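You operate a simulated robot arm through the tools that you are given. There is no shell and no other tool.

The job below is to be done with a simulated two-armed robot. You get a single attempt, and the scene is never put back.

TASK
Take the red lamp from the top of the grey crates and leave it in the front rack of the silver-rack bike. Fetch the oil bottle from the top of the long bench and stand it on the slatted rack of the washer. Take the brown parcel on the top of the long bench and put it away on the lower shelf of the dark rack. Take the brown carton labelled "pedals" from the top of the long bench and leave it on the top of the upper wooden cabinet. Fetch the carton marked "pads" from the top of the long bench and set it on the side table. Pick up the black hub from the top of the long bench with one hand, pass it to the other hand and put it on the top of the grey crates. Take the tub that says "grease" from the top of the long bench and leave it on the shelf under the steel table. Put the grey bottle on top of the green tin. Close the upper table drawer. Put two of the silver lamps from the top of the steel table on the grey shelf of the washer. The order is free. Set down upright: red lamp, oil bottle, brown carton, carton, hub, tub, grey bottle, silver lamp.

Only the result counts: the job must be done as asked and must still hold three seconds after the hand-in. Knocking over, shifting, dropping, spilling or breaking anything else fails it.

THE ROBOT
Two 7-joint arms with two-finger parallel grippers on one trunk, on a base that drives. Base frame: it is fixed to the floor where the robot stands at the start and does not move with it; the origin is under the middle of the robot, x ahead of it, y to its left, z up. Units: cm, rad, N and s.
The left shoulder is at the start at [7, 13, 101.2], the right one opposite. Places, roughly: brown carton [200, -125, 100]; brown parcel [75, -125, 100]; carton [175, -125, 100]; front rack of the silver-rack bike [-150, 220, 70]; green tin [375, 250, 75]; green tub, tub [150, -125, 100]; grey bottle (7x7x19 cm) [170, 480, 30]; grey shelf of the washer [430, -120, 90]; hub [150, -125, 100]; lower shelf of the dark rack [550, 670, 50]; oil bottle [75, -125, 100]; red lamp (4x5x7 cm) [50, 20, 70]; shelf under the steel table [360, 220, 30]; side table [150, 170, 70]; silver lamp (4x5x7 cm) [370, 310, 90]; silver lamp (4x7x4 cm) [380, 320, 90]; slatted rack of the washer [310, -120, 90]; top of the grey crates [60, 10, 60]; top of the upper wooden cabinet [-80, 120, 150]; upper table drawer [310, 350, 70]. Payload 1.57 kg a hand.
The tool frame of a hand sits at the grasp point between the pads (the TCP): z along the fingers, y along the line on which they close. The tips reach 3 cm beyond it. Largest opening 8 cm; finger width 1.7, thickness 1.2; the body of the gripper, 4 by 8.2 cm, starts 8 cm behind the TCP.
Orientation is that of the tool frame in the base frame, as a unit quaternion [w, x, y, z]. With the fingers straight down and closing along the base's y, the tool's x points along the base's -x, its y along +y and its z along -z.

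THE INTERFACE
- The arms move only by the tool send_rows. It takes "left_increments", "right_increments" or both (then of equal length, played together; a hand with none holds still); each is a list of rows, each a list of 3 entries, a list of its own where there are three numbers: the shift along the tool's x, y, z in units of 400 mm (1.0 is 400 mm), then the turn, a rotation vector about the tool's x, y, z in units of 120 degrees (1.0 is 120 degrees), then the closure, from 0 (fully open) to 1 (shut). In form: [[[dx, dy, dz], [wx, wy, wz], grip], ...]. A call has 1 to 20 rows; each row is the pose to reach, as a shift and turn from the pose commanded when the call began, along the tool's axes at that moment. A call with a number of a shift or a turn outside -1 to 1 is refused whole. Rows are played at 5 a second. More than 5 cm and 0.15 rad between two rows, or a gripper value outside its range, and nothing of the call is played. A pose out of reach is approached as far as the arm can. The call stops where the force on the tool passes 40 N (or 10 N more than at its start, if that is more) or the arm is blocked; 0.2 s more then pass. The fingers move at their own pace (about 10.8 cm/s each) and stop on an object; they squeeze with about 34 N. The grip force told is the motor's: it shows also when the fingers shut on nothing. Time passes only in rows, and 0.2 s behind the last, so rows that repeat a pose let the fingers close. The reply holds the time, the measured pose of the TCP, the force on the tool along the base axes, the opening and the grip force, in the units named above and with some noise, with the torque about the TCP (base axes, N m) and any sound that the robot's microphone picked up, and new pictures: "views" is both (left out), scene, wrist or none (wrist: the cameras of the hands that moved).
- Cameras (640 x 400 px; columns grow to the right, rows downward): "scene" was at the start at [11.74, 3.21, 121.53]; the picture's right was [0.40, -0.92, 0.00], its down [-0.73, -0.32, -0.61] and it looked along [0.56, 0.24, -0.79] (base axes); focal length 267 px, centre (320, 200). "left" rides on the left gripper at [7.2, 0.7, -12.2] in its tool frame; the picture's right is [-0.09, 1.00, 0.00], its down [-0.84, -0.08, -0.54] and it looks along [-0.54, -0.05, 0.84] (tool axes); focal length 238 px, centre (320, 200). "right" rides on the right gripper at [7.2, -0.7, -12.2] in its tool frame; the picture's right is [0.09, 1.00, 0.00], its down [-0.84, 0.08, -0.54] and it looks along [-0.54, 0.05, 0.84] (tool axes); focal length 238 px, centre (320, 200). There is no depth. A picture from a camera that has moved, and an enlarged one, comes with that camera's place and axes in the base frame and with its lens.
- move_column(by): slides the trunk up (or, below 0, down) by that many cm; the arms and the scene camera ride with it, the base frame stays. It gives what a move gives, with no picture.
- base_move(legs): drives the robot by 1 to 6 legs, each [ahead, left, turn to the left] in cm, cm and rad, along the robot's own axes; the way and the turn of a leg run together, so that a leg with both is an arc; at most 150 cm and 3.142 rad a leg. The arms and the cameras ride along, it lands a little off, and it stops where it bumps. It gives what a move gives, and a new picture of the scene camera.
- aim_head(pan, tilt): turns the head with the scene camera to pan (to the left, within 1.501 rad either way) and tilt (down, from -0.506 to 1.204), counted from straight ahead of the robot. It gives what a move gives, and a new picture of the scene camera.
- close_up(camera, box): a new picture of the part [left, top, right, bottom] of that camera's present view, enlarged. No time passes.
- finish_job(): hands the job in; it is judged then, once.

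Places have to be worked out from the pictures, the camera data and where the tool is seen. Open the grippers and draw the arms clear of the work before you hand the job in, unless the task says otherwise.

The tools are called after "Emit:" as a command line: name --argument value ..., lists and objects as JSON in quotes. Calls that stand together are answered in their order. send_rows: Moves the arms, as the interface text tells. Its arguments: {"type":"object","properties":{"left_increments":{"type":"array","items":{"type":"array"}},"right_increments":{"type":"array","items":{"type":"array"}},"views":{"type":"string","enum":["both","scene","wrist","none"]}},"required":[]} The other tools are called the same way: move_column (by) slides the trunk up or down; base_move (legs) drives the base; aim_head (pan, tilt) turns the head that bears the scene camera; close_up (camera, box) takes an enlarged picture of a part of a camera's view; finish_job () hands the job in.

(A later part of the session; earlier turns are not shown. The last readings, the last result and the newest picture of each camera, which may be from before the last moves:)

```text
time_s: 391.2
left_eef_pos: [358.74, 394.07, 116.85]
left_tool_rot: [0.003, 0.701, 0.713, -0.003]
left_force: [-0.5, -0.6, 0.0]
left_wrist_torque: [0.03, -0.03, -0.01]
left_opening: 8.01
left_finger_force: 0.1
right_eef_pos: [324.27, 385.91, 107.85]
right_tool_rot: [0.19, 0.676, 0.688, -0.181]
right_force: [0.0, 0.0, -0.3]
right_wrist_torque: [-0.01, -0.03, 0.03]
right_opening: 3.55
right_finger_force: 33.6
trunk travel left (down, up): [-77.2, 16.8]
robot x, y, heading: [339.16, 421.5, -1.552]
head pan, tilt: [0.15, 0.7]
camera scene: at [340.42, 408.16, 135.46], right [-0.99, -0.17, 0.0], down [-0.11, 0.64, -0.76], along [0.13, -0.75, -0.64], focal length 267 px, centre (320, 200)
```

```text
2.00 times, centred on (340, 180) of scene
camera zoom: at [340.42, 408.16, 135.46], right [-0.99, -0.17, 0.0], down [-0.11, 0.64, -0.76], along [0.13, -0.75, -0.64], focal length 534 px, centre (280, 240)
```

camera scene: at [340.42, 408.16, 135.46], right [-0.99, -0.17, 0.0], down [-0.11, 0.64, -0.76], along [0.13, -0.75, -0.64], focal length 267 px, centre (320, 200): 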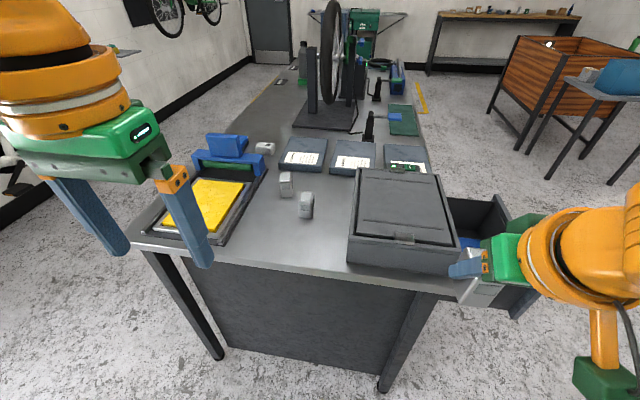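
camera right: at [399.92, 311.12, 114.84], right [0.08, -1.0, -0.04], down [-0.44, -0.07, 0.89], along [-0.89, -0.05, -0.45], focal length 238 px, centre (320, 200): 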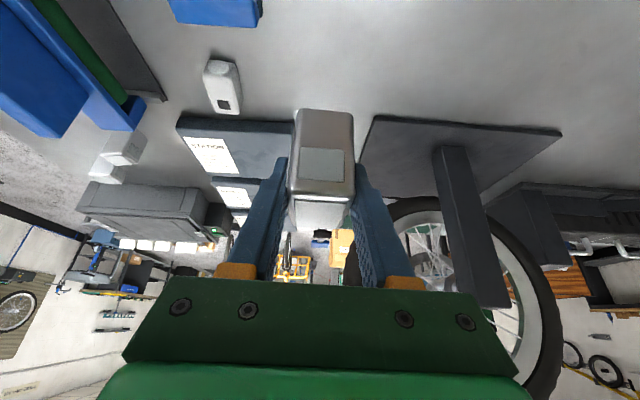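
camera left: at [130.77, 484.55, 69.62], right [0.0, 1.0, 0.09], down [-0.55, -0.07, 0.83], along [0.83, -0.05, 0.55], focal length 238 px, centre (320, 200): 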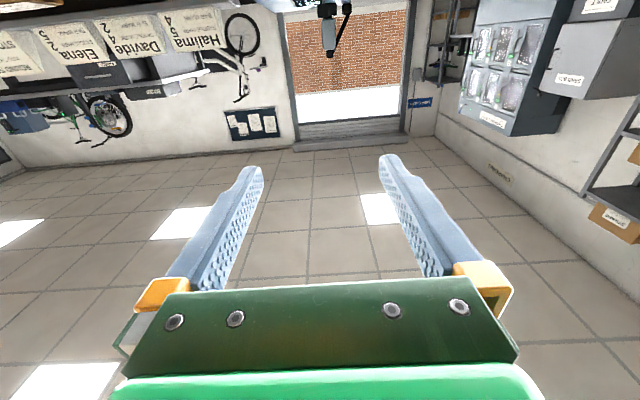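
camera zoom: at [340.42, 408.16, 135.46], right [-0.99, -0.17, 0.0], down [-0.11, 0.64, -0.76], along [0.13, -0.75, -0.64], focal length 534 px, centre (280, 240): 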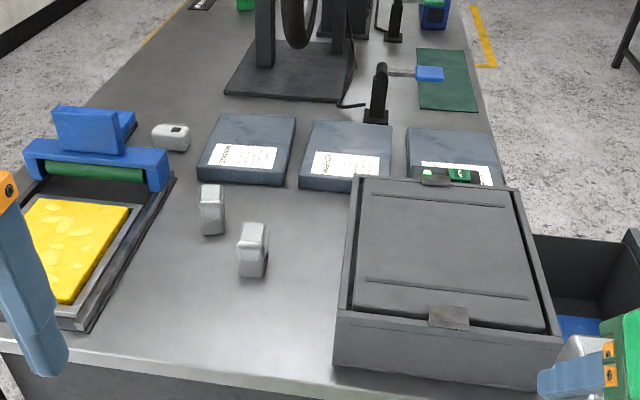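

Both upright lamps stand side by side here; the nearer one is centred at about (352.7, 355.3). I'll close in 18 cm and bring the left hand, tilted 30°, above it.

Emit:
base_move --legs '[[18, 0, -0.018]]'

Emit:
send_rows --left_increments '[[[-0.0675, -0.026, 0.085], [0, -0.0417, 0], 0], [[-0.135, -0.0525, 0.17], [0, -0.0833, 0], 0], [[-0.2025, -0.079, 0.255], [0, -0.125, 0], 0], [[-0.27, -0.105, 0.34], [0, -0.1667, 0], 0], [[-0.3375, -0.131, 0.425], [0, -0.2083, 0], 0], [[-0.405, -0.1575, 0.51], [0, -0.25, 0], 0]]' --views "both"

```text
time_s: 392.7
left_eef_pos: [358.45, 376.12, 116.92]
left_tool_rot: [0.004, 0.708, 0.706, -0.003]
left_force: [-0.6, -0.7, 0.1]
left_wrist_torque: [-0.02, 0.02, 0.05]
left_opening: 8.01
left_finger_force: 0.0
right_eef_pos: [323.72, 368.6, 108.06]
right_tool_rot: [0.19, 0.683, 0.681, -0.183]
right_force: [0.9, 0.0, -1.5]
right_wrist_torque: [-0.01, 0.02, -0.02]
right_opening: 3.54
right_finger_force: 33.9
trunk travel left (down, up): [-77.2, 16.8]
robot x, y, heading: [339.29, 403.41, -1.569]
head pan, tilt: [0.15, 0.7]
camera scene: at [340.32, 390.64, 135.5], right [-0.99, -0.15, 0.0], down [-0.1, 0.64, -0.77], along [0.11, -0.76, -0.64], focal length 267 px, centre (320, 200)
```

scene: 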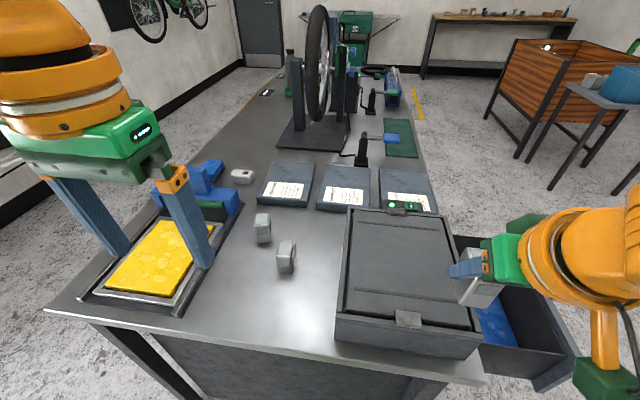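

```text
time_s: 394.1
left_eef_pos: [351.8, 359.44, 96.47]
left_tool_rot: [0.184, 0.684, 0.681, -0.186]
left_force: [-0.3, 0.0, -0.7]
left_wrist_torque: [0.0, 0.02, 0.04]
left_opening: 8.02
left_finger_force: 0.0
right_eef_pos: [323.74, 368.18, 107.89]
right_tool_rot: [0.188, 0.684, 0.681, -0.183]
right_force: [-0.1, 0.7, -0.3]
right_wrist_torque: [0.03, -0.02, 0.04]
right_opening: 3.54
right_finger_force: 33.9
trunk travel left (down, up): [-77.2, 16.8]
robot x, y, heading: [339.06, 403.1, -1.576]
head pan, tilt: [0.15, 0.7]
camera scene: at [340.3, 390.08, 135.44], right [-0.99, -0.15, 0.0], down [-0.1, 0.64, -0.76], along [0.11, -0.76, -0.65], focal length 267 px, centre (320, 200)
camera left: at [352.52, 371.84, 103.25], right [1.0, -0.08, 0.04], down [-0.08, -0.45, 0.89], along [-0.05, -0.89, -0.45], focal length 238 px, centre (320, 200)
```

scene: 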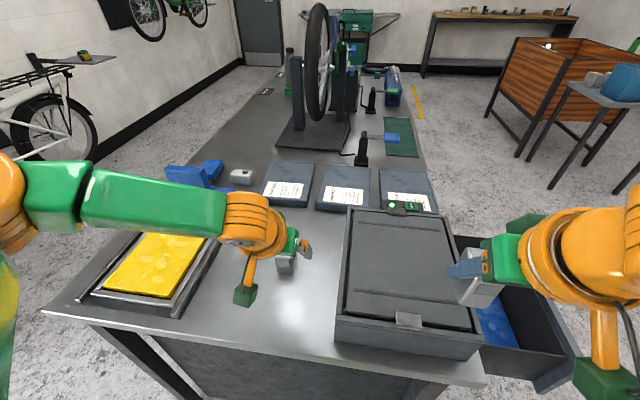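
left: 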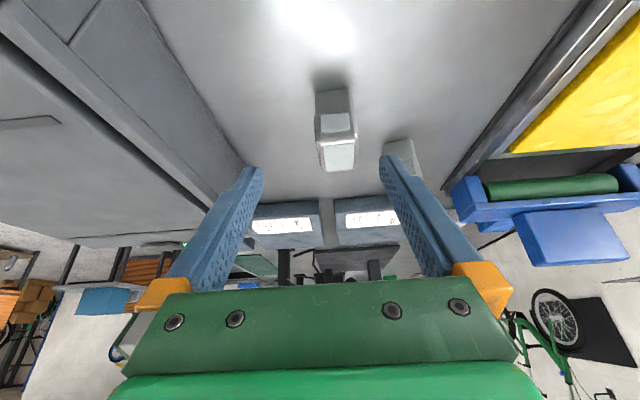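

The lamp's centre is at x≈353.3, 1.4 cm to the side of the hand. I'll correct sideways while advancing, then close.

Emit:
send_rows --left_increments '[[[0, 0.036, 0.03], [0, 0, 0], 0], [[0, 0.036, 0.13], [0, 0, 0], 0], [[0, 0.036, 0.22], [0, 0, 0], 0], [[0, 0.036, 0.22], [0, 0, 0], 1], [[0, 0.036, 0.22], [0, 0, 0], 1], [[0, 0.036, 0.22], [0, 0, 0], 1]]' --views "wrist"

```text
time_s: 395.5
left_eef_pos: [355.24, 356.5, 90.48]
left_tool_rot: [0.185, 0.683, 0.682, -0.185]
left_force: [0.0, -0.3, -1.0]
left_wrist_torque: [-0.01, -0.04, -0.01]
left_opening: 3.51
left_finger_force: 34.4
left hand out of reach, approached as far as the arm can: row 3, 4, 5, 6
right_eef_pos: [323.74, 368.33, 107.81]
right_tool_rot: [0.189, 0.684, 0.68, -0.184]
right_force: [-0.4, 0.5, -0.6]
right_wrist_torque: [0.0, 0.0, -0.03]
right_opening: 3.53
right_finger_force: 34.1
trunk travel left (down, up): [-77.2, 16.8]
robot x, y, heading: [339.26, 403.6, -1.579]
head pan, tilt: [0.15, 0.7]
camera left: at [355.7, 368.98, 97.27], right [1.0, -0.08, 0.05], down [-0.08, -0.45, 0.89], along [-0.05, -0.89, -0.45], focal length 238 px, centre (320, 200)
```

left: 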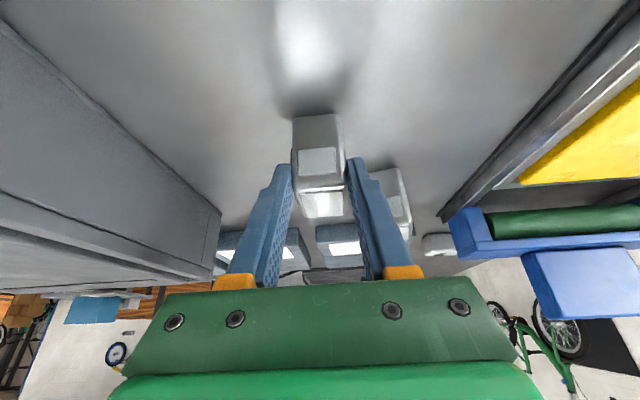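

The second lamp is gripped (3.51 cm), a little high on its body but firmly. I'll lift it slowly and check it comes cleanly.

Emit:
send_rows --left_increments '[[[-0.0375, 0, -0.065], [0, 0, 0], 1], [[-0.0875, 0, -0.1516], [0, 0, 0], 1], [[-0.06, 0, -0.254], [0, 0, 0], 1], [[-0.0326, 0, -0.3565], [0, 0, 0], 1], [[-0.005, 0, -0.459], [0, 0, 0], 1]]' --views "both"

```text
time_s: 396.7
left_eef_pos: [355.13, 365.95, 106.36]
left_tool_rot: [0.184, 0.685, 0.68, -0.186]
left_force: [0.5, -0.1, -1.2]
left_wrist_torque: [0.01, 0.02, -0.01]
left_opening: 3.52
left_finger_force: 34.2
right_eef_pos: [323.79, 368.55, 107.81]
right_tool_rot: [0.189, 0.683, 0.681, -0.184]
right_force: [0.0, -0.9, -0.5]
right_wrist_torque: [0.03, 0.0, -0.02]
right_opening: 3.53
right_finger_force: 33.7
trunk travel left (down, up): [-77.2, 16.8]
robot x, y, heading: [339.18, 403.41, -1.572]
head pan, tilt: [0.15, 0.7]
camera scene: at [340.32, 390.48, 135.48], right [-0.99, -0.15, 0.0], down [-0.1, 0.64, -0.77], along [0.11, -0.76, -0.64], focal length 267 px, centre (320, 200)
camera left: at [355.79, 378.33, 113.12], right [1.0, -0.08, 0.05], down [-0.08, -0.45, 0.89], along [-0.05, -0.89, -0.45], focal length 238 px, centre (320, 200)
```

scene: 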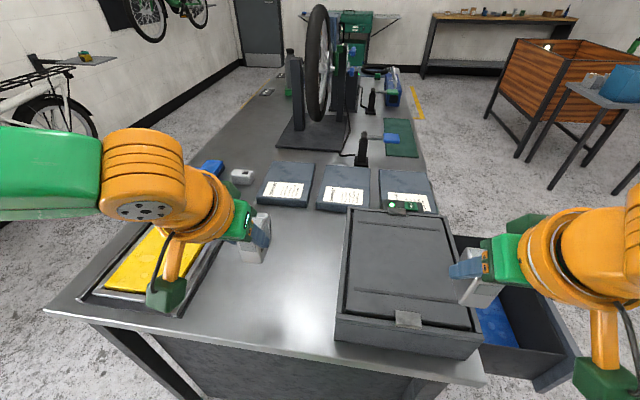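
left: 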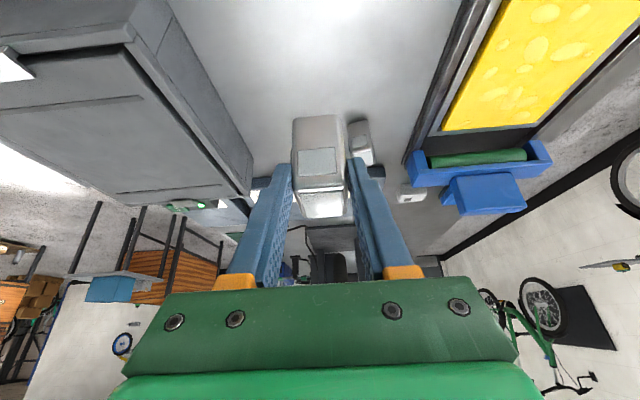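

Both lamps are held; the others stayed put. The drawer I'll close later with a free hand. Now I'll back off and go down the table's east side toward the washer.

Emit:
base_move --legs '[[-20, 0, 0], [0, 128, 0], [140, 0, 0], [140, 0, 0], [120, 0, 0]]'

Emit:
aim_head --pan 0.0 --tilt 0.4

```text
time_s: 423.3
left_eef_pos: [488.58, -16.51, 106.31]
left_tool_rot: [0.187, 0.676, 0.689, -0.183]
left_force: [-0.1, -0.1, -0.4]
left_wrist_torque: [0.0, -0.04, 0.02]
left_opening: 3.52
left_finger_force: 33.7
right_eef_pos: [457.02, -14.61, 107.91]
right_tool_rot: [0.191, 0.676, 0.688, -0.181]
right_force: [0.0, 0.7, -0.1]
right_wrist_torque: [0.0, 0.02, -0.01]
right_opening: 3.56
right_finger_force: 34.1
trunk travel left (down, up): [-77.2, 16.8]
robot x, y, heading: [471.8, 20.9, -1.55]
head pan, tilt: [0.15, 0.7]
camera scene: at [473.15, 7.67, 135.46], right [-0.99, -0.17, 0.0], down [-0.11, 0.63, -0.77], along [0.13, -0.75, -0.64], focal length 267 px, centre (320, 200)
```

scene: 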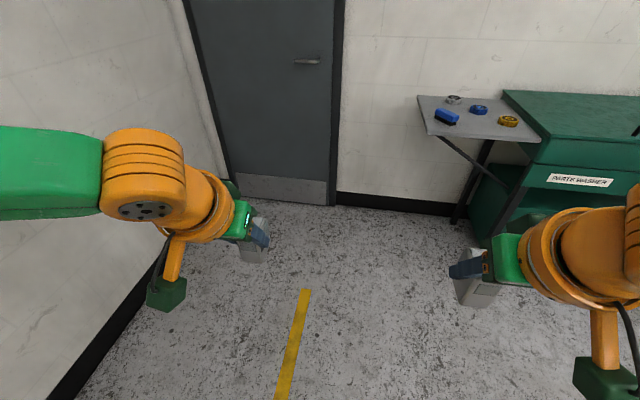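

```text
time_s: 424.1
left_eef_pos: [488.51, -16.64, 106.21]
left_tool_rot: [0.187, 0.676, 0.688, -0.184]
left_force: [0.5, 0.9, -0.7]
left_wrist_torque: [0.04, 0.01, -0.02]
left_opening: 3.52
left_finger_force: 33.6
right_eef_pos: [457.08, -14.78, 107.81]
right_tool_rot: [0.191, 0.676, 0.688, -0.181]
right_force: [-0.7, -0.1, -1.2]
right_wrist_torque: [-0.02, -0.01, 0.04]
right_opening: 3.54
right_finger_force: 33.8
trunk travel left (down, up): [-77.2, 16.8]
robot x, y, heading: [471.65, 21.02, -1.549]
head pan, tilt: [0.0, 0.4]
camera scene: at [471.91, 6.71, 138.13], right [-1.0, -0.02, 0.0], down [-0.01, 0.39, -0.92], along [0.02, -0.92, -0.39], focal length 267 px, centre (320, 200)
```

scene: 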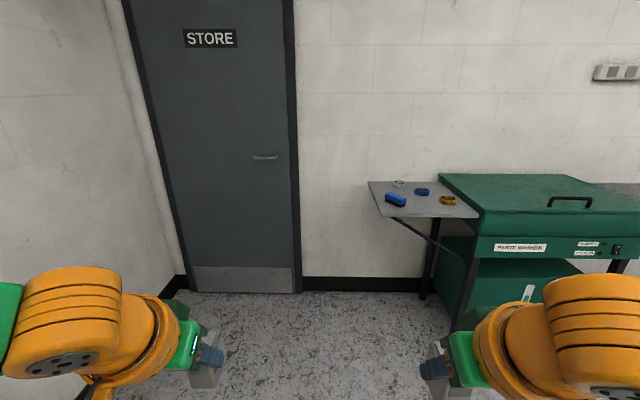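

The washer's grey side shelf is visible with a few small things on it. I'll zoom in and compute its extent.

Emit:
close_up --camera "scene" --box '[350, 150, 510, 260]'

```text
3.64 times, centred on (430, 205) of scene
camera zoom: at [471.91, 6.71, 138.13], right [-1.0, -0.02, 0.0], down [-0.01, 0.39, -0.92], along [0.02, -0.92, -0.39], focal length 971 px, centre (-80, 182)
```

zoom: 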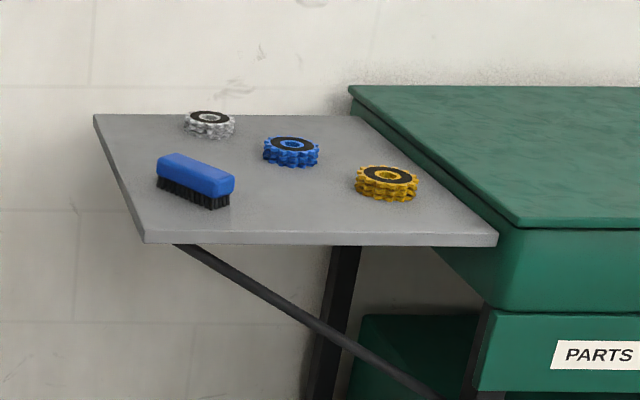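

The shelf spans about x 408–449, y −93…−134 at z≈90, with a brush and three cogs; free spots are near (428, −100) and (443, −119). I'll drive up to it with the right-hand lamp lined up on the first spot.

Emit:
base_move --legs '[[70, -30.5, -0.022]]'

Emit:
aim_head --pan -0.05 --tilt 0.85

Emit:
close_up --camera "scene" --box '[200, 60, 480, 260]'

```text
time_s: 428.2
left_eef_pos: [458.04, -87.03, 106.36]
left_tool_rot: [0.185, 0.683, 0.682, -0.185]
left_force: [-0.2, 0.0, -0.8]
left_wrist_torque: [-0.01, -0.01, 0.01]
left_opening: 3.49
left_finger_force: 33.9
right_eef_pos: [426.62, -84.56, 107.93]
right_tool_rot: [0.189, 0.682, 0.683, -0.182]
right_force: [0.5, 0.4, -0.1]
right_wrist_torque: [0.0, 0.01, 0.01]
right_opening: 3.53
right_finger_force: 33.8
trunk travel left (down, up): [-77.2, 16.8]
robot x, y, heading: [442.06, -49.5, -1.57]
head pan, tilt: [0.0, 0.4]
camera scene: at [441.88, -63.36, 138.15], right [-1.0, 0.0, 0.0], down [0.0, 0.39, -0.92], along [0.0, -0.92, -0.39], focal length 267 px, centre (320, 200)
```

scene: 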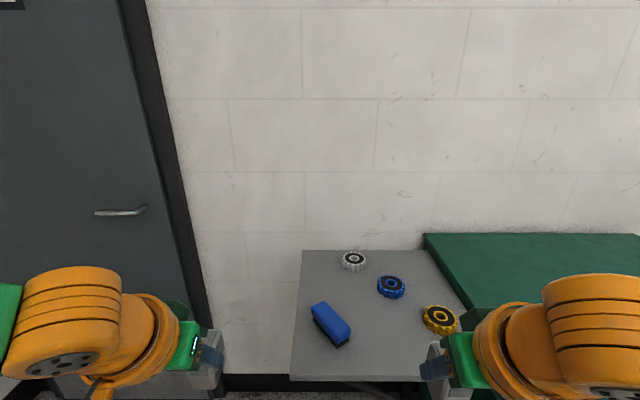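

```text
time_s: 429.1
left_eef_pos: [458.14, -87.09, 106.29]
left_tool_rot: [0.185, 0.683, 0.682, -0.185]
left_force: [-0.5, -0.9, 0.3]
left_wrist_torque: [-0.03, 0.02, -0.01]
left_opening: 3.52
left_finger_force: 34.4
right_eef_pos: [426.63, -84.67, 107.89]
right_tool_rot: [0.189, 0.682, 0.683, -0.183]
right_force: [-0.6, -0.1, -0.3]
right_wrist_torque: [-0.02, -0.01, 0.06]
right_opening: 3.54
right_finger_force: 34.3
trunk travel left (down, up): [-77.2, 16.8]
robot x, y, heading: [441.99, -49.46, -1.571]
head pan, tilt: [-0.051, 0.85]
camera scene: at [441.43, -62.01, 134.24], right [-1.0, 0.05, 0.0], down [0.04, 0.75, -0.66], along [-0.03, -0.66, -0.75], focal length 267 px, centre (320, 200)
```

scene: 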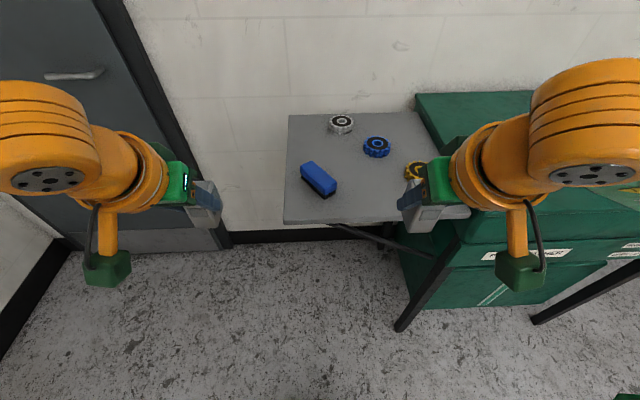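

```text
2.00 times, centred on (340, 160) of scene
camera zoom: at [441.43, -62.01, 134.24], right [-1.0, 0.05, 0.0], down [0.04, 0.75, -0.66], along [-0.03, -0.66, -0.75], focal length 534 px, centre (280, 280)
```

zoom: 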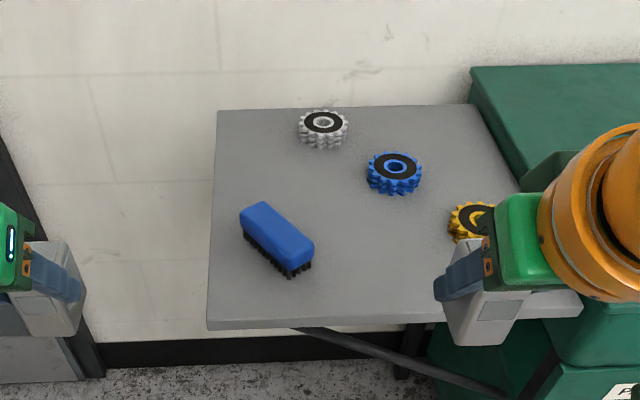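

Refined: shelf x 408–447, y −96…−136, z≈90; brush ends at (435.6, −103), yellow cog edge x≈420. Spot A (428, −102.5) fits. I'll move in 13 cm and lower the right-hand lamp most of the way.

Emit:
base_move --legs '[[13, 0, 0]]'

Emit:
send_rows --right_increments '[[[0.0, 0.017, 0.05], [0, 0, 0], 1], [[0.016, 0.035, 0.14], [0, 0, 0], 1], [[0.032, 0.035, 0.23], [0, 0, 0], 1], [[0.042, 0.035, 0.29], [0, 0, 0], 1]]' --views "both"

```text
time_s: 430.4
left_eef_pos: [458.07, -100.16, 106.4]
left_tool_rot: [0.187, 0.683, 0.682, -0.186]
left_force: [-0.6, 0.2, -0.2]
left_wrist_torque: [0.05, -0.02, -0.02]
left_opening: 3.5
left_finger_force: 34.0
right_eef_pos: [426.72, -97.6, 107.96]
right_tool_rot: [0.19, 0.682, 0.683, -0.183]
right_force: [0.2, 0.1, 0.2]
right_wrist_torque: [-0.01, 0.01, -0.03]
right_opening: 3.54
right_finger_force: 34.1
trunk travel left (down, up): [-77.2, 16.8]
robot x, y, heading: [441.87, -62.26, -1.568]
head pan, tilt: [-0.051, 0.85]
camera scene: at [441.49, -74.95, 134.26], right [-1.0, 0.05, 0.0], down [0.04, 0.75, -0.66], along [-0.03, -0.66, -0.75], focal length 267 px, centre (320, 200)
```

scene: 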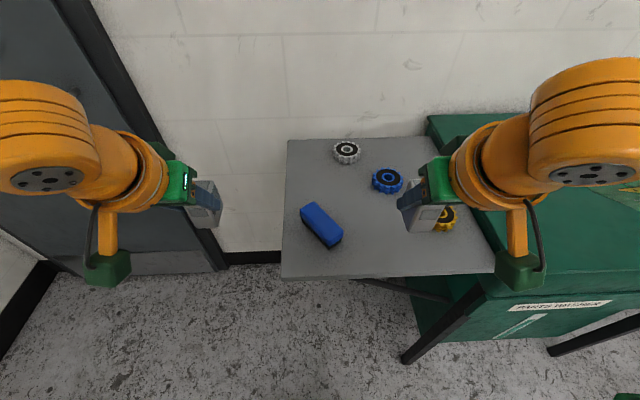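

```text
time_s: 431.4
left_eef_pos: [458.16, -100.42, 106.18]
left_tool_rot: [0.185, 0.683, 0.682, -0.185]
left_force: [-0.1, -1.2, -0.9]
left_wrist_torque: [0.03, 0.02, 0.01]
left_opening: 3.55
left_finger_force: 34.1
right_eef_pos: [428.31, -102.34, 96.85]
right_tool_rot: [0.189, 0.682, 0.682, -0.183]
right_force: [0.5, 0.3, -0.6]
right_wrist_torque: [0.04, -0.02, 0.0]
right_opening: 3.55
right_finger_force: 34.1
trunk travel left (down, up): [-77.2, 16.8]
robot x, y, heading: [442.13, -62.42, -1.568]
head pan, tilt: [-0.051, 0.85]
camera scene: at [441.47, -75.29, 134.23], right [-1.0, 0.05, 0.0], down [0.04, 0.75, -0.66], along [-0.03, -0.66, -0.75], focal length 267 px, centre (320, 200)
camera right: at [427.58, -89.87, 103.82], right [1.0, 0.08, -0.04], down [0.07, -0.45, 0.89], along [0.06, -0.89, -0.45], focal length 238 px, centre (320, 200)
```

scene: 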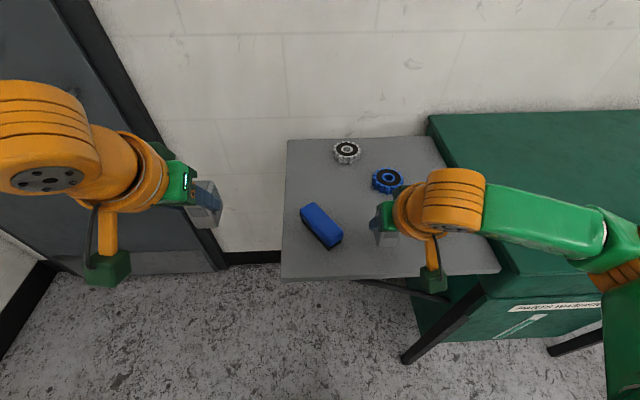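
right: 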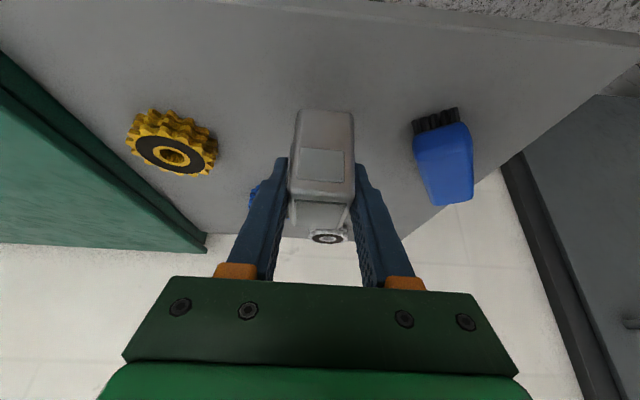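

Spot A is clear on both sides. I'll lower the last 3 cm in small steps.

Emit:
send_rows --right_increments '[[[0.019, 0, 0.0323], [0, 0, 0], 1], [[0.0293, 0, 0.0495], [0, 0, 0], 1], [[0.0356, 0, 0.0603], [0, 0, 0], 1], [[0.0394, 0, 0.0667], [0, 0, 0], 1]]' --views "wrist"

```text
time_s: 432.4
left_eef_pos: [458.01, -100.38, 106.18]
left_tool_rot: [0.185, 0.682, 0.683, -0.185]
left_force: [-0.3, 0.6, -0.8]
left_wrist_torque: [0.01, -0.03, 0.02]
left_opening: 3.5
left_finger_force: 34.0
right_eef_pos: [428.19, -102.15, 93.92]
right_tool_rot: [0.19, 0.682, 0.682, -0.183]
right_force: [0.7, -0.6, -1.7]
right_wrist_torque: [0.0, 0.02, -0.01]
right_opening: 3.54
right_finger_force: 34.0
trunk travel left (down, up): [-77.2, 16.8]
robot x, y, heading: [442.12, -62.63, -1.569]
head pan, tilt: [-0.051, 0.85]
camera right: at [427.44, -89.8, 100.89], right [1.0, 0.08, -0.04], down [0.07, -0.45, 0.89], along [0.06, -0.89, -0.45], focal length 238 px, centre (320, 200)
```

right: 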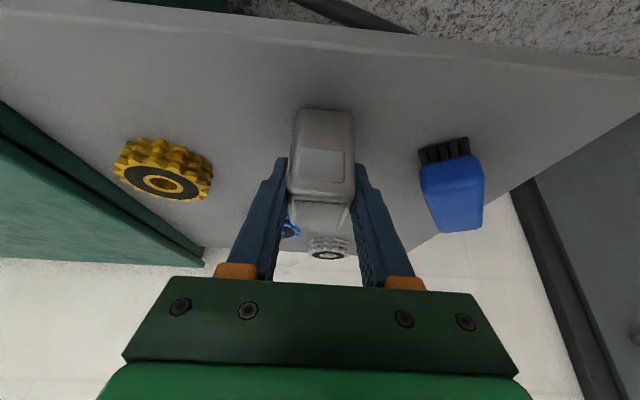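

No contact yet; continuing down in half-centimetre steps.

Emit:
send_rows --right_increments '[[[0.0064, 0, 0.0108], [0, 0, 0], 1], [[0.0127, 0, 0.0215], [0, 0, 0], 1]]' --views "none"

Emit:
send_rows --right_increments '[[[0.004, 0, 0.0067], [0, 0, 0], 1], [[0.0076, 0, 0.0129], [0, 0, 0], 1]]' --views "wrist"

```text
time_s: 433.0
left_eef_pos: [458.24, -100.08, 106.42]
left_tool_rot: [0.186, 0.682, 0.682, -0.186]
left_force: [0.7, -1.0, -0.6]
left_wrist_torque: [0.06, 0.0, -0.01]
left_opening: 3.53
left_finger_force: 34.1
right_eef_pos: [428.33, -102.05, 93.15]
right_tool_rot: [0.192, 0.682, 0.681, -0.186]
right_force: [-3.2, -2.4, 22.4]
right_wrist_torque: [0.08, 0.36, -0.01]
right_opening: 3.54
right_finger_force: 33.3
trunk travel left (down, up): [-77.2, 16.8]
robot x, y, heading: [441.69, -62.16, -1.566]
head pan, tilt: [-0.051, 0.85]
```

```text
time_s: 433.6
left_eef_pos: [458.21, -100.0, 106.3]
left_tool_rot: [0.187, 0.682, 0.682, -0.186]
left_force: [0.1, -0.8, -1.1]
left_wrist_torque: [0.02, 0.04, 0.01]
left_opening: 3.51
left_finger_force: 34.1
right_eef_pos: [428.15, -102.02, 92.51]
right_tool_rot: [0.191, 0.681, 0.682, -0.184]
right_force: [-1.5, -2.5, 22.2]
right_wrist_torque: [0.0, 0.3, -0.02]
right_opening: 3.59
right_finger_force: 34.5
trunk travel left (down, up): [-77.2, 16.8]
robot x, y, heading: [441.77, -62.44, -1.568]
head pan, tilt: [-0.051, 0.85]
camera right: at [427.53, -89.52, 99.39], right [1.0, 0.08, -0.04], down [0.07, -0.44, 0.89], along [0.06, -0.89, -0.45], focal length 238 px, centre (320, 200)
```

right: 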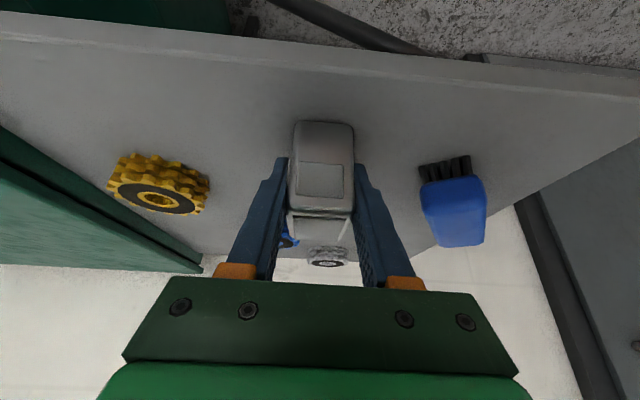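

The lamp is resting on the shelf (22 N). I'll open and withdraw along the fingers.

Emit:
send_rows --right_increments '[[[0, 0, 0], [0, 0, 0], 0.4], [[0, 0, 0], [0, 0, 0], 0.25], [[0, 0, 0], [0, 0, 0], 0.2]]' --views "wrist"

Emit:
send_rows --right_increments '[[[0, 0, -0.06], [0, 0, 0], 0.2], [[0, 0, -0.15], [0, 0, 0], 0.2], [[0, 0, -0.26], [0, 0, 0], 0.2], [[0, 0, -0.37], [0, 0, 0], 0.2]]' --views "both"

```text
time_s: 434.4
left_eef_pos: [458.15, -100.37, 106.17]
left_tool_rot: [0.184, 0.683, 0.682, -0.185]
left_force: [-0.3, -0.1, -1.3]
left_wrist_torque: [-0.01, 0.01, 0.0]
left_opening: 3.5
left_finger_force: 34.0
right_eef_pos: [428.33, -102.25, 92.37]
right_tool_rot: [0.188, 0.682, 0.683, -0.182]
right_force: [-0.4, 0.4, -0.3]
right_wrist_torque: [-0.02, -0.01, 0.0]
right_opening: 6.4
right_finger_force: 0.0
trunk travel left (down, up): [-77.2, 16.8]
robot x, y, heading: [442.01, -62.58, -1.566]
head pan, tilt: [-0.051, 0.85]
camera right: at [427.45, -89.78, 99.26], right [1.0, 0.08, -0.04], down [0.07, -0.45, 0.89], along [0.06, -0.89, -0.45], focal length 238 px, centre (320, 200)
```

right: 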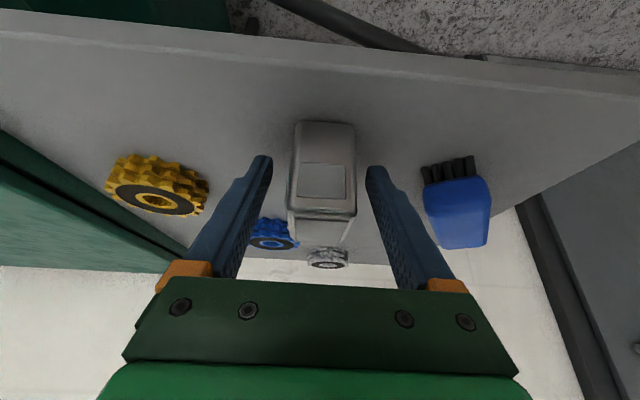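

```text
time_s: 435.4
left_eef_pos: [458.35, -100.27, 106.28]
left_tool_rot: [0.186, 0.682, 0.682, -0.185]
left_force: [-0.4, 0.7, -0.7]
left_wrist_torque: [-0.01, 0.01, 0.02]
left_opening: 3.51
left_finger_force: 33.8
right_eef_pos: [428.15, -94.52, 104.86]
right_tool_rot: [0.19, 0.681, 0.683, -0.183]
right_force: [-0.1, -0.2, 0.4]
right_wrist_torque: [-0.01, 0.01, 0.01]
right_opening: 6.43
right_finger_force: 0.1
trunk travel left (down, up): [-77.2, 16.8]
robot x, y, heading: [441.85, -62.81, -1.568]
head pan, tilt: [-0.051, 0.85]
camera scene: at [441.55, -75.14, 134.24], right [-1.0, 0.05, 0.0], down [0.04, 0.75, -0.66], along [-0.03, -0.66, -0.75], focal length 267 px, centre (320, 200)
camera right: at [427.34, -82.1, 111.88], right [1.0, 0.08, -0.04], down [0.07, -0.44, 0.89], along [0.06, -0.89, -0.45], focal length 238 px, centre (320, 200)
```

scene: 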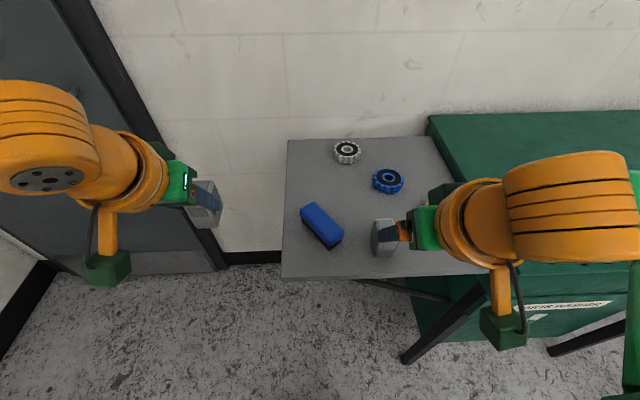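
right: 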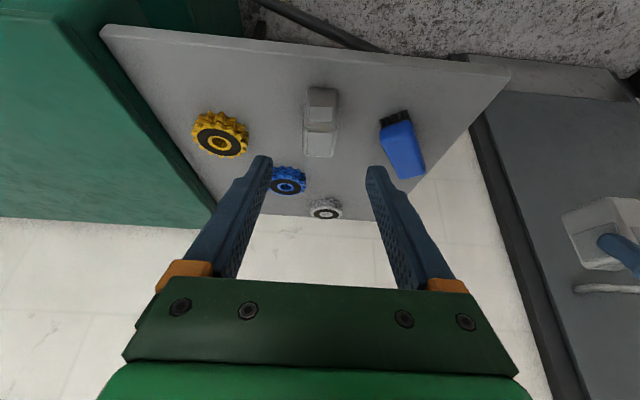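

Lamp A stands upright on the grey shelf. I'll raise the right hand clear, then move so the left hand is over spot B at (441, −120).

Emit:
send_rows --right_increments '[[[-0.042, 0, -0.072], [0, 0, 0], 0], [[-0.085, 0, -0.143], [0, 0, 0], 0], [[-0.127, 0, -0.215], [0, 0, 0], 0]]' --views "none"

Emit:
base_move --legs '[[0, -17.2, 0], [15, 0, 0]]'

Emit:
close_up --camera "left" --box '[0, 0, 640, 400]'

```text
time_s: 436.2
left_eef_pos: [458.12, -100.3, 106.31]
left_tool_rot: [0.186, 0.682, 0.682, -0.186]
left_force: [0.2, -0.5, -0.5]
left_wrist_torque: [0.04, 0.0, -0.03]
left_opening: 3.52
left_finger_force: 33.9
right_eef_pos: [428.0, -94.81, 114.91]
right_tool_rot: [0.189, 0.682, 0.682, -0.183]
right_force: [0.6, 0.0, 0.6]
right_wrist_torque: [0.01, 0.0, 0.02]
right_opening: 8.0
right_finger_force: 0.0
trunk travel left (down, up): [-77.2, 16.8]
robot x, y, heading: [442.17, -62.44, -1.566]
head pan, tilt: [-0.051, 0.85]
```

```text
time_s: 438.6
left_eef_pos: [441.05, -114.79, 106.39]
left_tool_rot: [0.186, 0.682, 0.682, -0.186]
left_force: [0.8, 0.6, -1.2]
left_wrist_torque: [-0.02, -0.01, -0.05]
left_opening: 3.52
left_finger_force: 34.2
right_eef_pos: [410.91, -109.16, 114.93]
right_tool_rot: [0.19, 0.682, 0.682, -0.183]
right_force: [-0.1, -0.7, -0.3]
right_wrist_torque: [-0.01, 0.0, -0.01]
right_opening: 8.0
right_finger_force: 0.0
trunk travel left (down, up): [-77.2, 16.8]
robot x, y, heading: [425.08, -77.33, -1.566]
head pan, tilt: [-0.051, 0.85]
camera scene: at [424.36, -89.6, 134.27], right [-1.0, 0.05, 0.0], down [0.04, 0.75, -0.66], along [-0.03, -0.66, -0.75], focal length 267 px, centre (320, 200)
```

scene: 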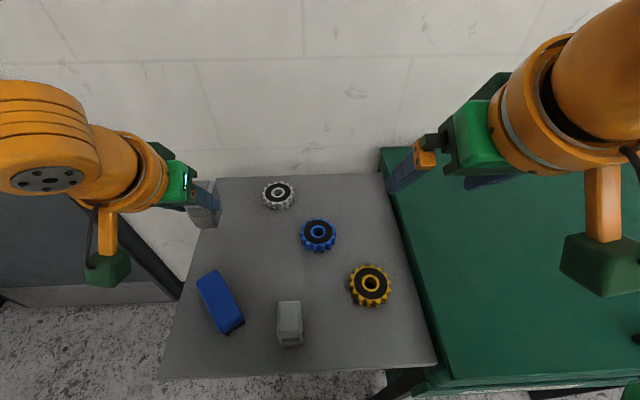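

```text
1.00 times, centred on (320, 200) of left (not enlarged: the box is as wide or as high as the picture)
camera zoom: at [441.54, -102.35, 113.13], right [1.0, -0.08, 0.05], down [-0.08, -0.45, 0.89], along [-0.05, -0.89, -0.45], focal length 238 px, centre (320, 200)
```

zoom: 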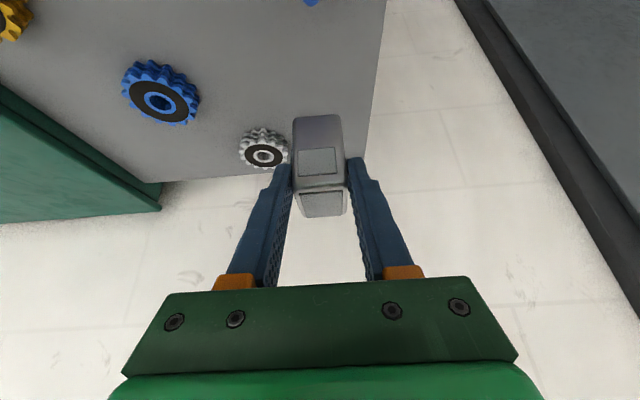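

Spot B below the left hand is clear of the silver cog and brush. I'll extend 5 cm and lower 10 cm.

Emit:
send_rows --left_increments '[[[-0.06, 0, 0.06], [0, 0, 0], 1], [[-0.05, 0, 0.15], [0, 0, 0], 1], [[-0.01, 0, 0.23], [0, 0, 0], 1], [[0.017, 0, 0.279], [0, 0, 0], 1]]' --views "both"

```text
time_s: 439.6
left_eef_pos: [440.89, -120.04, 96.22]
left_tool_rot: [0.185, 0.683, 0.681, -0.186]
left_force: [-0.1, 0.6, -1.1]
left_wrist_torque: [0.02, -0.01, 0.0]
left_opening: 3.5
left_finger_force: 34.6
right_eef_pos: [410.97, -109.46, 114.89]
right_tool_rot: [0.189, 0.682, 0.683, -0.183]
right_force: [1.2, -0.6, -0.8]
right_wrist_torque: [0.01, -0.01, -0.04]
right_opening: 7.98
right_finger_force: 0.0
trunk travel left (down, up): [-77.2, 16.8]
robot x, y, heading: [424.96, -77.18, -1.57]
head pan, tilt: [-0.051, 0.85]
camera scene: at [424.4, -90.0, 134.23], right [-1.0, 0.05, 0.0], down [0.04, 0.75, -0.66], along [-0.03, -0.66, -0.75], focal length 267 px, centre (320, 200)
camera left: at [441.57, -107.73, 103.01], right [1.0, -0.08, 0.05], down [-0.08, -0.45, 0.89], along [-0.05, -0.89, -0.45], focal length 238 px, centre (320, 200)
```

scene: 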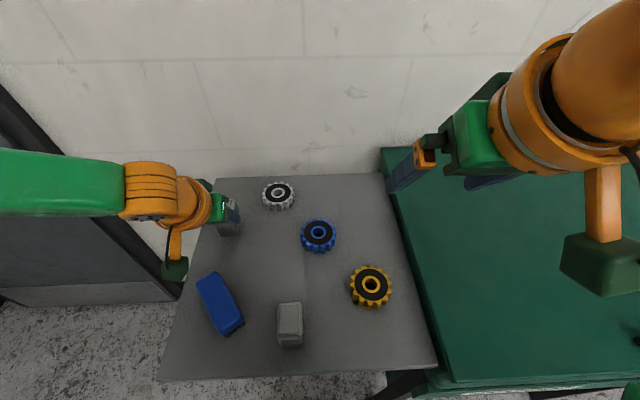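
left: 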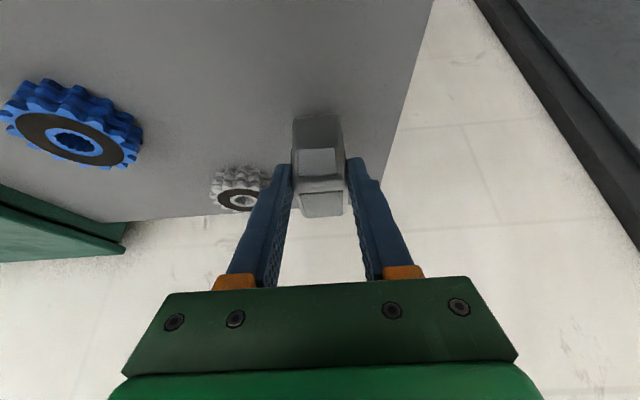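

Almost down. I'll lower in small steps until contact.

Emit:
send_rows --left_increments '[[[0.00625, 0, 0.0108], [0, 0, 0], 1], [[0.0125, 0, 0.0217], [0, 0, 0], 1]]' --views "none"

Emit:
send_rows --left_increments '[[[0.004, 0, 0.007], [0, 0, 0], 1], [[0.007, 0, 0.012], [0, 0, 0], 1]]' --views "wrist"

```text
time_s: 440.2
left_eef_pos: [441.11, -120.23, 95.29]
left_tool_rot: [0.185, 0.682, 0.683, -0.185]
left_force: [0.0, -0.3, -1.1]
left_wrist_torque: [-0.02, 0.01, 0.03]
left_opening: 3.53
left_finger_force: 33.7
right_eef_pos: [410.91, -109.53, 114.92]
right_tool_rot: [0.189, 0.682, 0.682, -0.182]
right_force: [-0.1, 0.0, 0.9]
right_wrist_torque: [-0.02, -0.02, -0.01]
right_opening: 8.01
right_finger_force: 0.1
trunk travel left (down, up): [-77.2, 16.8]
robot x, y, heading: [424.65, -77.41, -1.568]
head pan, tilt: [-0.051, 0.85]
```

```text
time_s: 440.8
left_eef_pos: [440.87, -120.15, 94.89]
left_tool_rot: [0.188, 0.682, 0.682, -0.186]
left_force: [1.9, -3.3, 12.9]
left_wrist_torque: [-0.17, -0.2, -0.02]
left_opening: 3.53
left_finger_force: 33.5
right_eef_pos: [410.83, -109.27, 114.98]
right_tool_rot: [0.19, 0.682, 0.682, -0.183]
right_force: [0.5, 0.4, -0.6]
right_wrist_torque: [-0.01, 0.01, 0.02]
right_opening: 8.01
right_finger_force: 0.0
trunk travel left (down, up): [-77.2, 16.8]
robot x, y, heading: [424.3, -77.75, -1.564]
head pan, tilt: [-0.051, 0.85]
camera left: at [441.58, -107.63, 101.68], right [1.0, -0.08, 0.05], down [-0.08, -0.44, 0.89], along [-0.05, -0.89, -0.45], focal length 238 px, centre (320, 200)
```

left: 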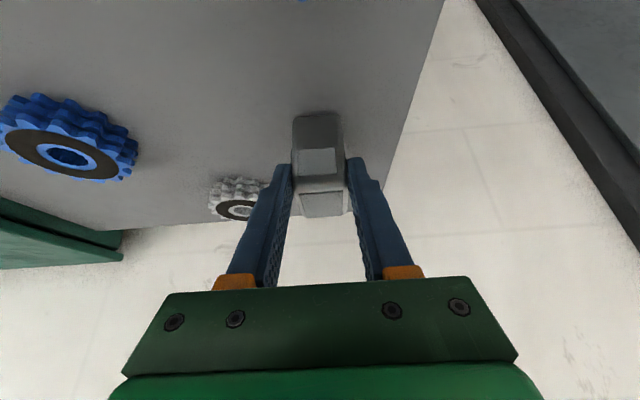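

Contact made. I'll open only partway (to stay off the silver cog) and withdraw along the fingers.

Emit:
send_rows --left_increments '[[[0, 0, 0], [0, 0, 0], 0.4], [[0, 0, 0], [0, 0, 0], 0.35], [[0, 0, 0], [0, 0, 0], 0.35]]' --views "wrist"

Emit:
send_rows --left_increments '[[[0, 0, -0.06], [0, 0, 0], 0.35], [[0, 0, -0.15], [0, 0, 0], 0.35], [[0, 0, -0.26], [0, 0, 0], 0.35], [[0, 0, -0.37], [0, 0, 0], 0.35]]' --views "both"

```text
time_s: 441.6
left_eef_pos: [441.05, -120.1, 94.78]
left_tool_rot: [0.185, 0.682, 0.682, -0.186]
left_force: [-0.5, 0.2, -0.5]
left_wrist_torque: [-0.01, 0.0, 0.01]
left_opening: 5.19
left_finger_force: 0.1
right_eef_pos: [410.93, -109.43, 114.92]
right_tool_rot: [0.189, 0.682, 0.682, -0.182]
right_force: [0.0, 0.5, 0.4]
right_wrist_torque: [-0.01, 0.0, 0.02]
right_opening: 8.0
right_finger_force: 0.1
trunk travel left (down, up): [-77.2, 16.8]
robot x, y, heading: [424.96, -77.68, -1.564]
head pan, tilt: [-0.051, 0.85]
camera left: at [441.59, -107.7, 101.55], right [1.0, -0.08, 0.05], down [-0.08, -0.45, 0.89], along [-0.05, -0.89, -0.45], focal length 238 px, centre (320, 200)
```

left: 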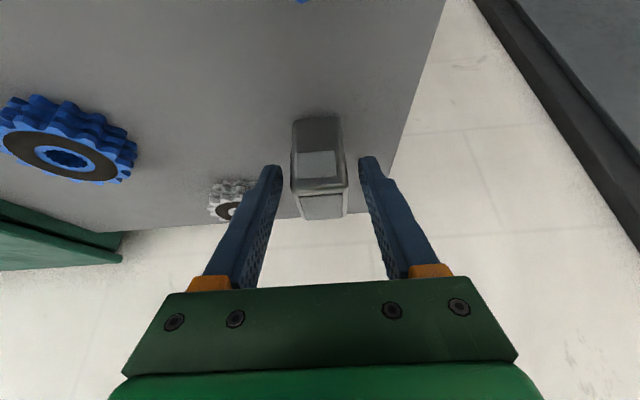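

```text
time_s: 442.6
left_eef_pos: [441.03, -112.67, 107.67]
left_tool_rot: [0.185, 0.683, 0.682, -0.186]
left_force: [1.0, -0.4, -0.8]
left_wrist_torque: [-0.02, 0.01, 0.01]
left_opening: 5.22
left_finger_force: 0.0
right_eef_pos: [410.92, -109.3, 115.02]
right_tool_rot: [0.19, 0.682, 0.682, -0.183]
right_force: [-0.5, 0.8, -0.6]
right_wrist_torque: [-0.05, -0.02, -0.01]
right_opening: 7.99
right_finger_force: 0.1
trunk travel left (down, up): [-77.2, 16.8]
robot x, y, heading: [425.04, -77.59, -1.565]
head pan, tilt: [-0.051, 0.85]
camera scene: at [424.37, -89.72, 134.25], right [-1.0, 0.05, 0.0], down [0.04, 0.75, -0.66], along [-0.03, -0.66, -0.75], focal length 267 px, centre (320, 200)
camera left: at [441.52, -100.22, 114.43], right [1.0, -0.08, 0.05], down [-0.08, -0.45, 0.89], along [-0.05, -0.89, -0.45], focal length 238 px, centre (320, 200)
```

scene: 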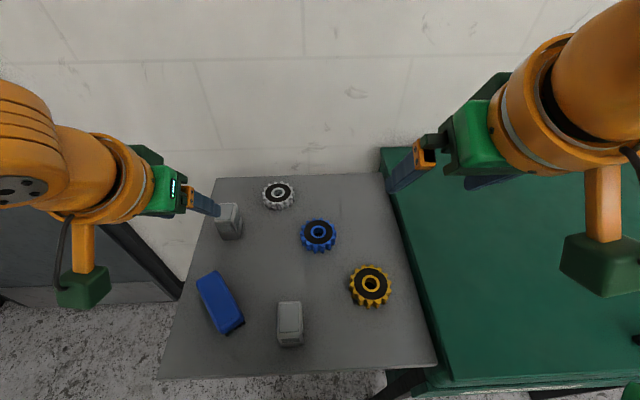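
left: 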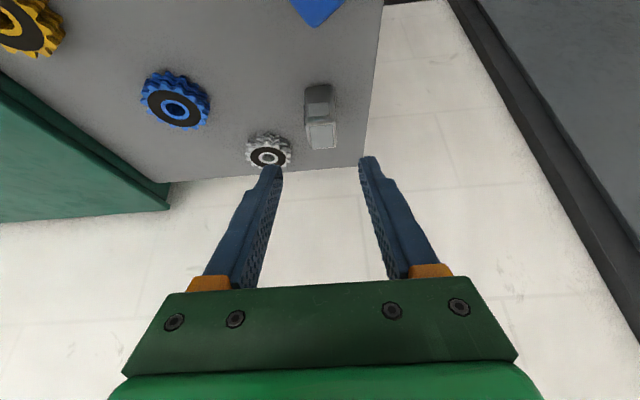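

Both silver lamps stand on the grey shelf and nothing else moved. I'll back away and straighten both hands.

Emit:
base_move --legs '[[-30, 0, 0]]'

Emit:
send_rows --left_increments '[[[0.02, 0, -0.02], [0, 0.0625, 0], 0], [[0.04, 0, -0.04], [0, 0.125, 0], 0], [[0.06, 0, -0.06], [0, 0.1875, 0], 0], [[0.08, 0, -0.08], [0, 0.25, 0], 0]]' --right_increments '[[[0, 0, 0], [0, 0.0625, 0], 0], [[0, 0, 0], [0, 0.125, 0], 0], [[0, 0, 0], [0, 0.1875, 0], 0], [[0, 0, 0], [0, 0.25, 0], 0]]' --views "none"

Emit:
aim_head --pan -0.6 --tilt 0.5

```text
time_s: 444.6
left_eef_pos: [440.89, -83.93, 107.43]
left_tool_rot: [0.185, 0.683, 0.682, -0.185]
left_force: [0.6, 0.1, -0.3]
left_wrist_torque: [0.02, -0.01, 0.01]
left_opening: 5.17
left_finger_force: 0.0
right_eef_pos: [410.81, -80.41, 114.85]
right_tool_rot: [0.189, 0.683, 0.682, -0.183]
right_force: [0.4, 0.3, -0.1]
right_wrist_torque: [-0.01, -0.02, -0.02]
right_opening: 7.98
right_finger_force: 0.0
trunk travel left (down, up): [-77.2, 16.8]
robot x, y, heading: [424.71, -48.33, -1.572]
head pan, tilt: [-0.051, 0.85]
camera scene: at [424.3, -60.94, 134.21], right [-1.0, 0.05, 0.0], down [0.04, 0.75, -0.66], along [-0.03, -0.66, -0.75], focal length 267 px, centre (320, 200)
```

scene: 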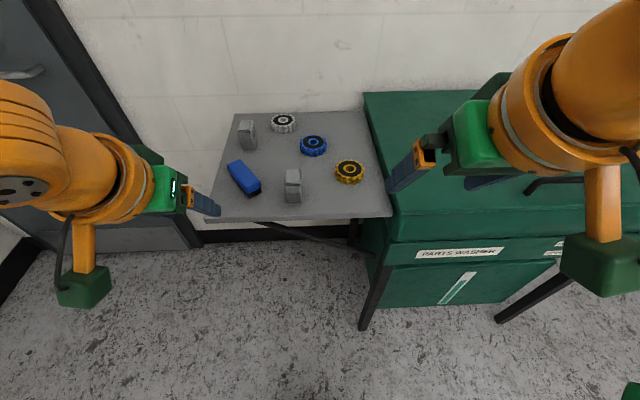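

```text
time_s: 445.6
left_eef_pos: [440.97, -79.42, 108.77]
left_tool_rot: [0.001, 0.708, 0.706, -0.001]
left_force: [-0.2, -0.2, -0.1]
left_wrist_torque: [0.0, 0.03, 0.02]
left_opening: 7.98
left_finger_force: 0.0
right_eef_pos: [410.91, -80.37, 114.79]
right_tool_rot: [0.006, 0.707, 0.707, 0.001]
right_force: [0.2, 0.4, -1.0]
right_wrist_torque: [0.02, -0.02, 0.0]
right_opening: 7.99
right_finger_force: 0.2
trunk travel left (down, up): [-77.2, 16.8]
robot x, y, heading: [424.59, -48.16, -1.568]
head pan, tilt: [-0.051, 0.85]
```

```text
time_s: 446.6
left_eef_pos: [440.9, -79.25, 108.75]
left_tool_rot: [0.002, 0.707, 0.707, -0.002]
left_force: [0.5, -0.9, 0.1]
left_wrist_torque: [-0.04, 0.0, 0.01]
left_opening: 8.0
left_finger_force: 0.0
right_eef_pos: [410.82, -80.25, 114.87]
right_tool_rot: [0.006, 0.706, 0.708, 0.0]
right_force: [-0.2, 0.7, -0.7]
right_wrist_torque: [-0.03, -0.03, 0.0]
right_opening: 8.02
right_finger_force: 0.0
trunk travel left (down, up): [-77.2, 16.8]
robot x, y, heading: [424.7, -48.11, -1.572]
head pan, tilt: [-0.6, 0.499]
camera scene: at [419.57, -60.42, 137.23], right [-0.83, 0.56, 0.0], down [0.27, 0.4, -0.88], along [-0.49, -0.73, -0.48], focal length 267 px, centre (320, 200)
```

scene: 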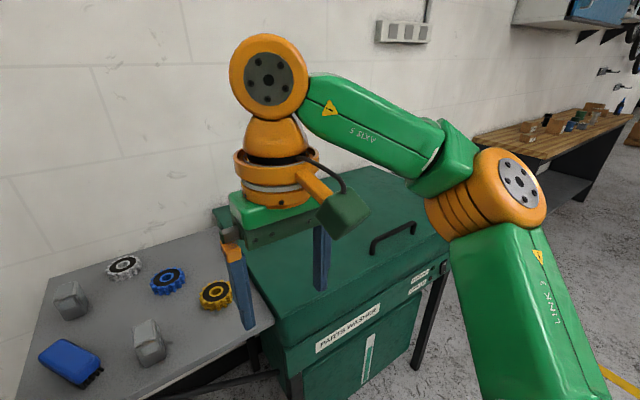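

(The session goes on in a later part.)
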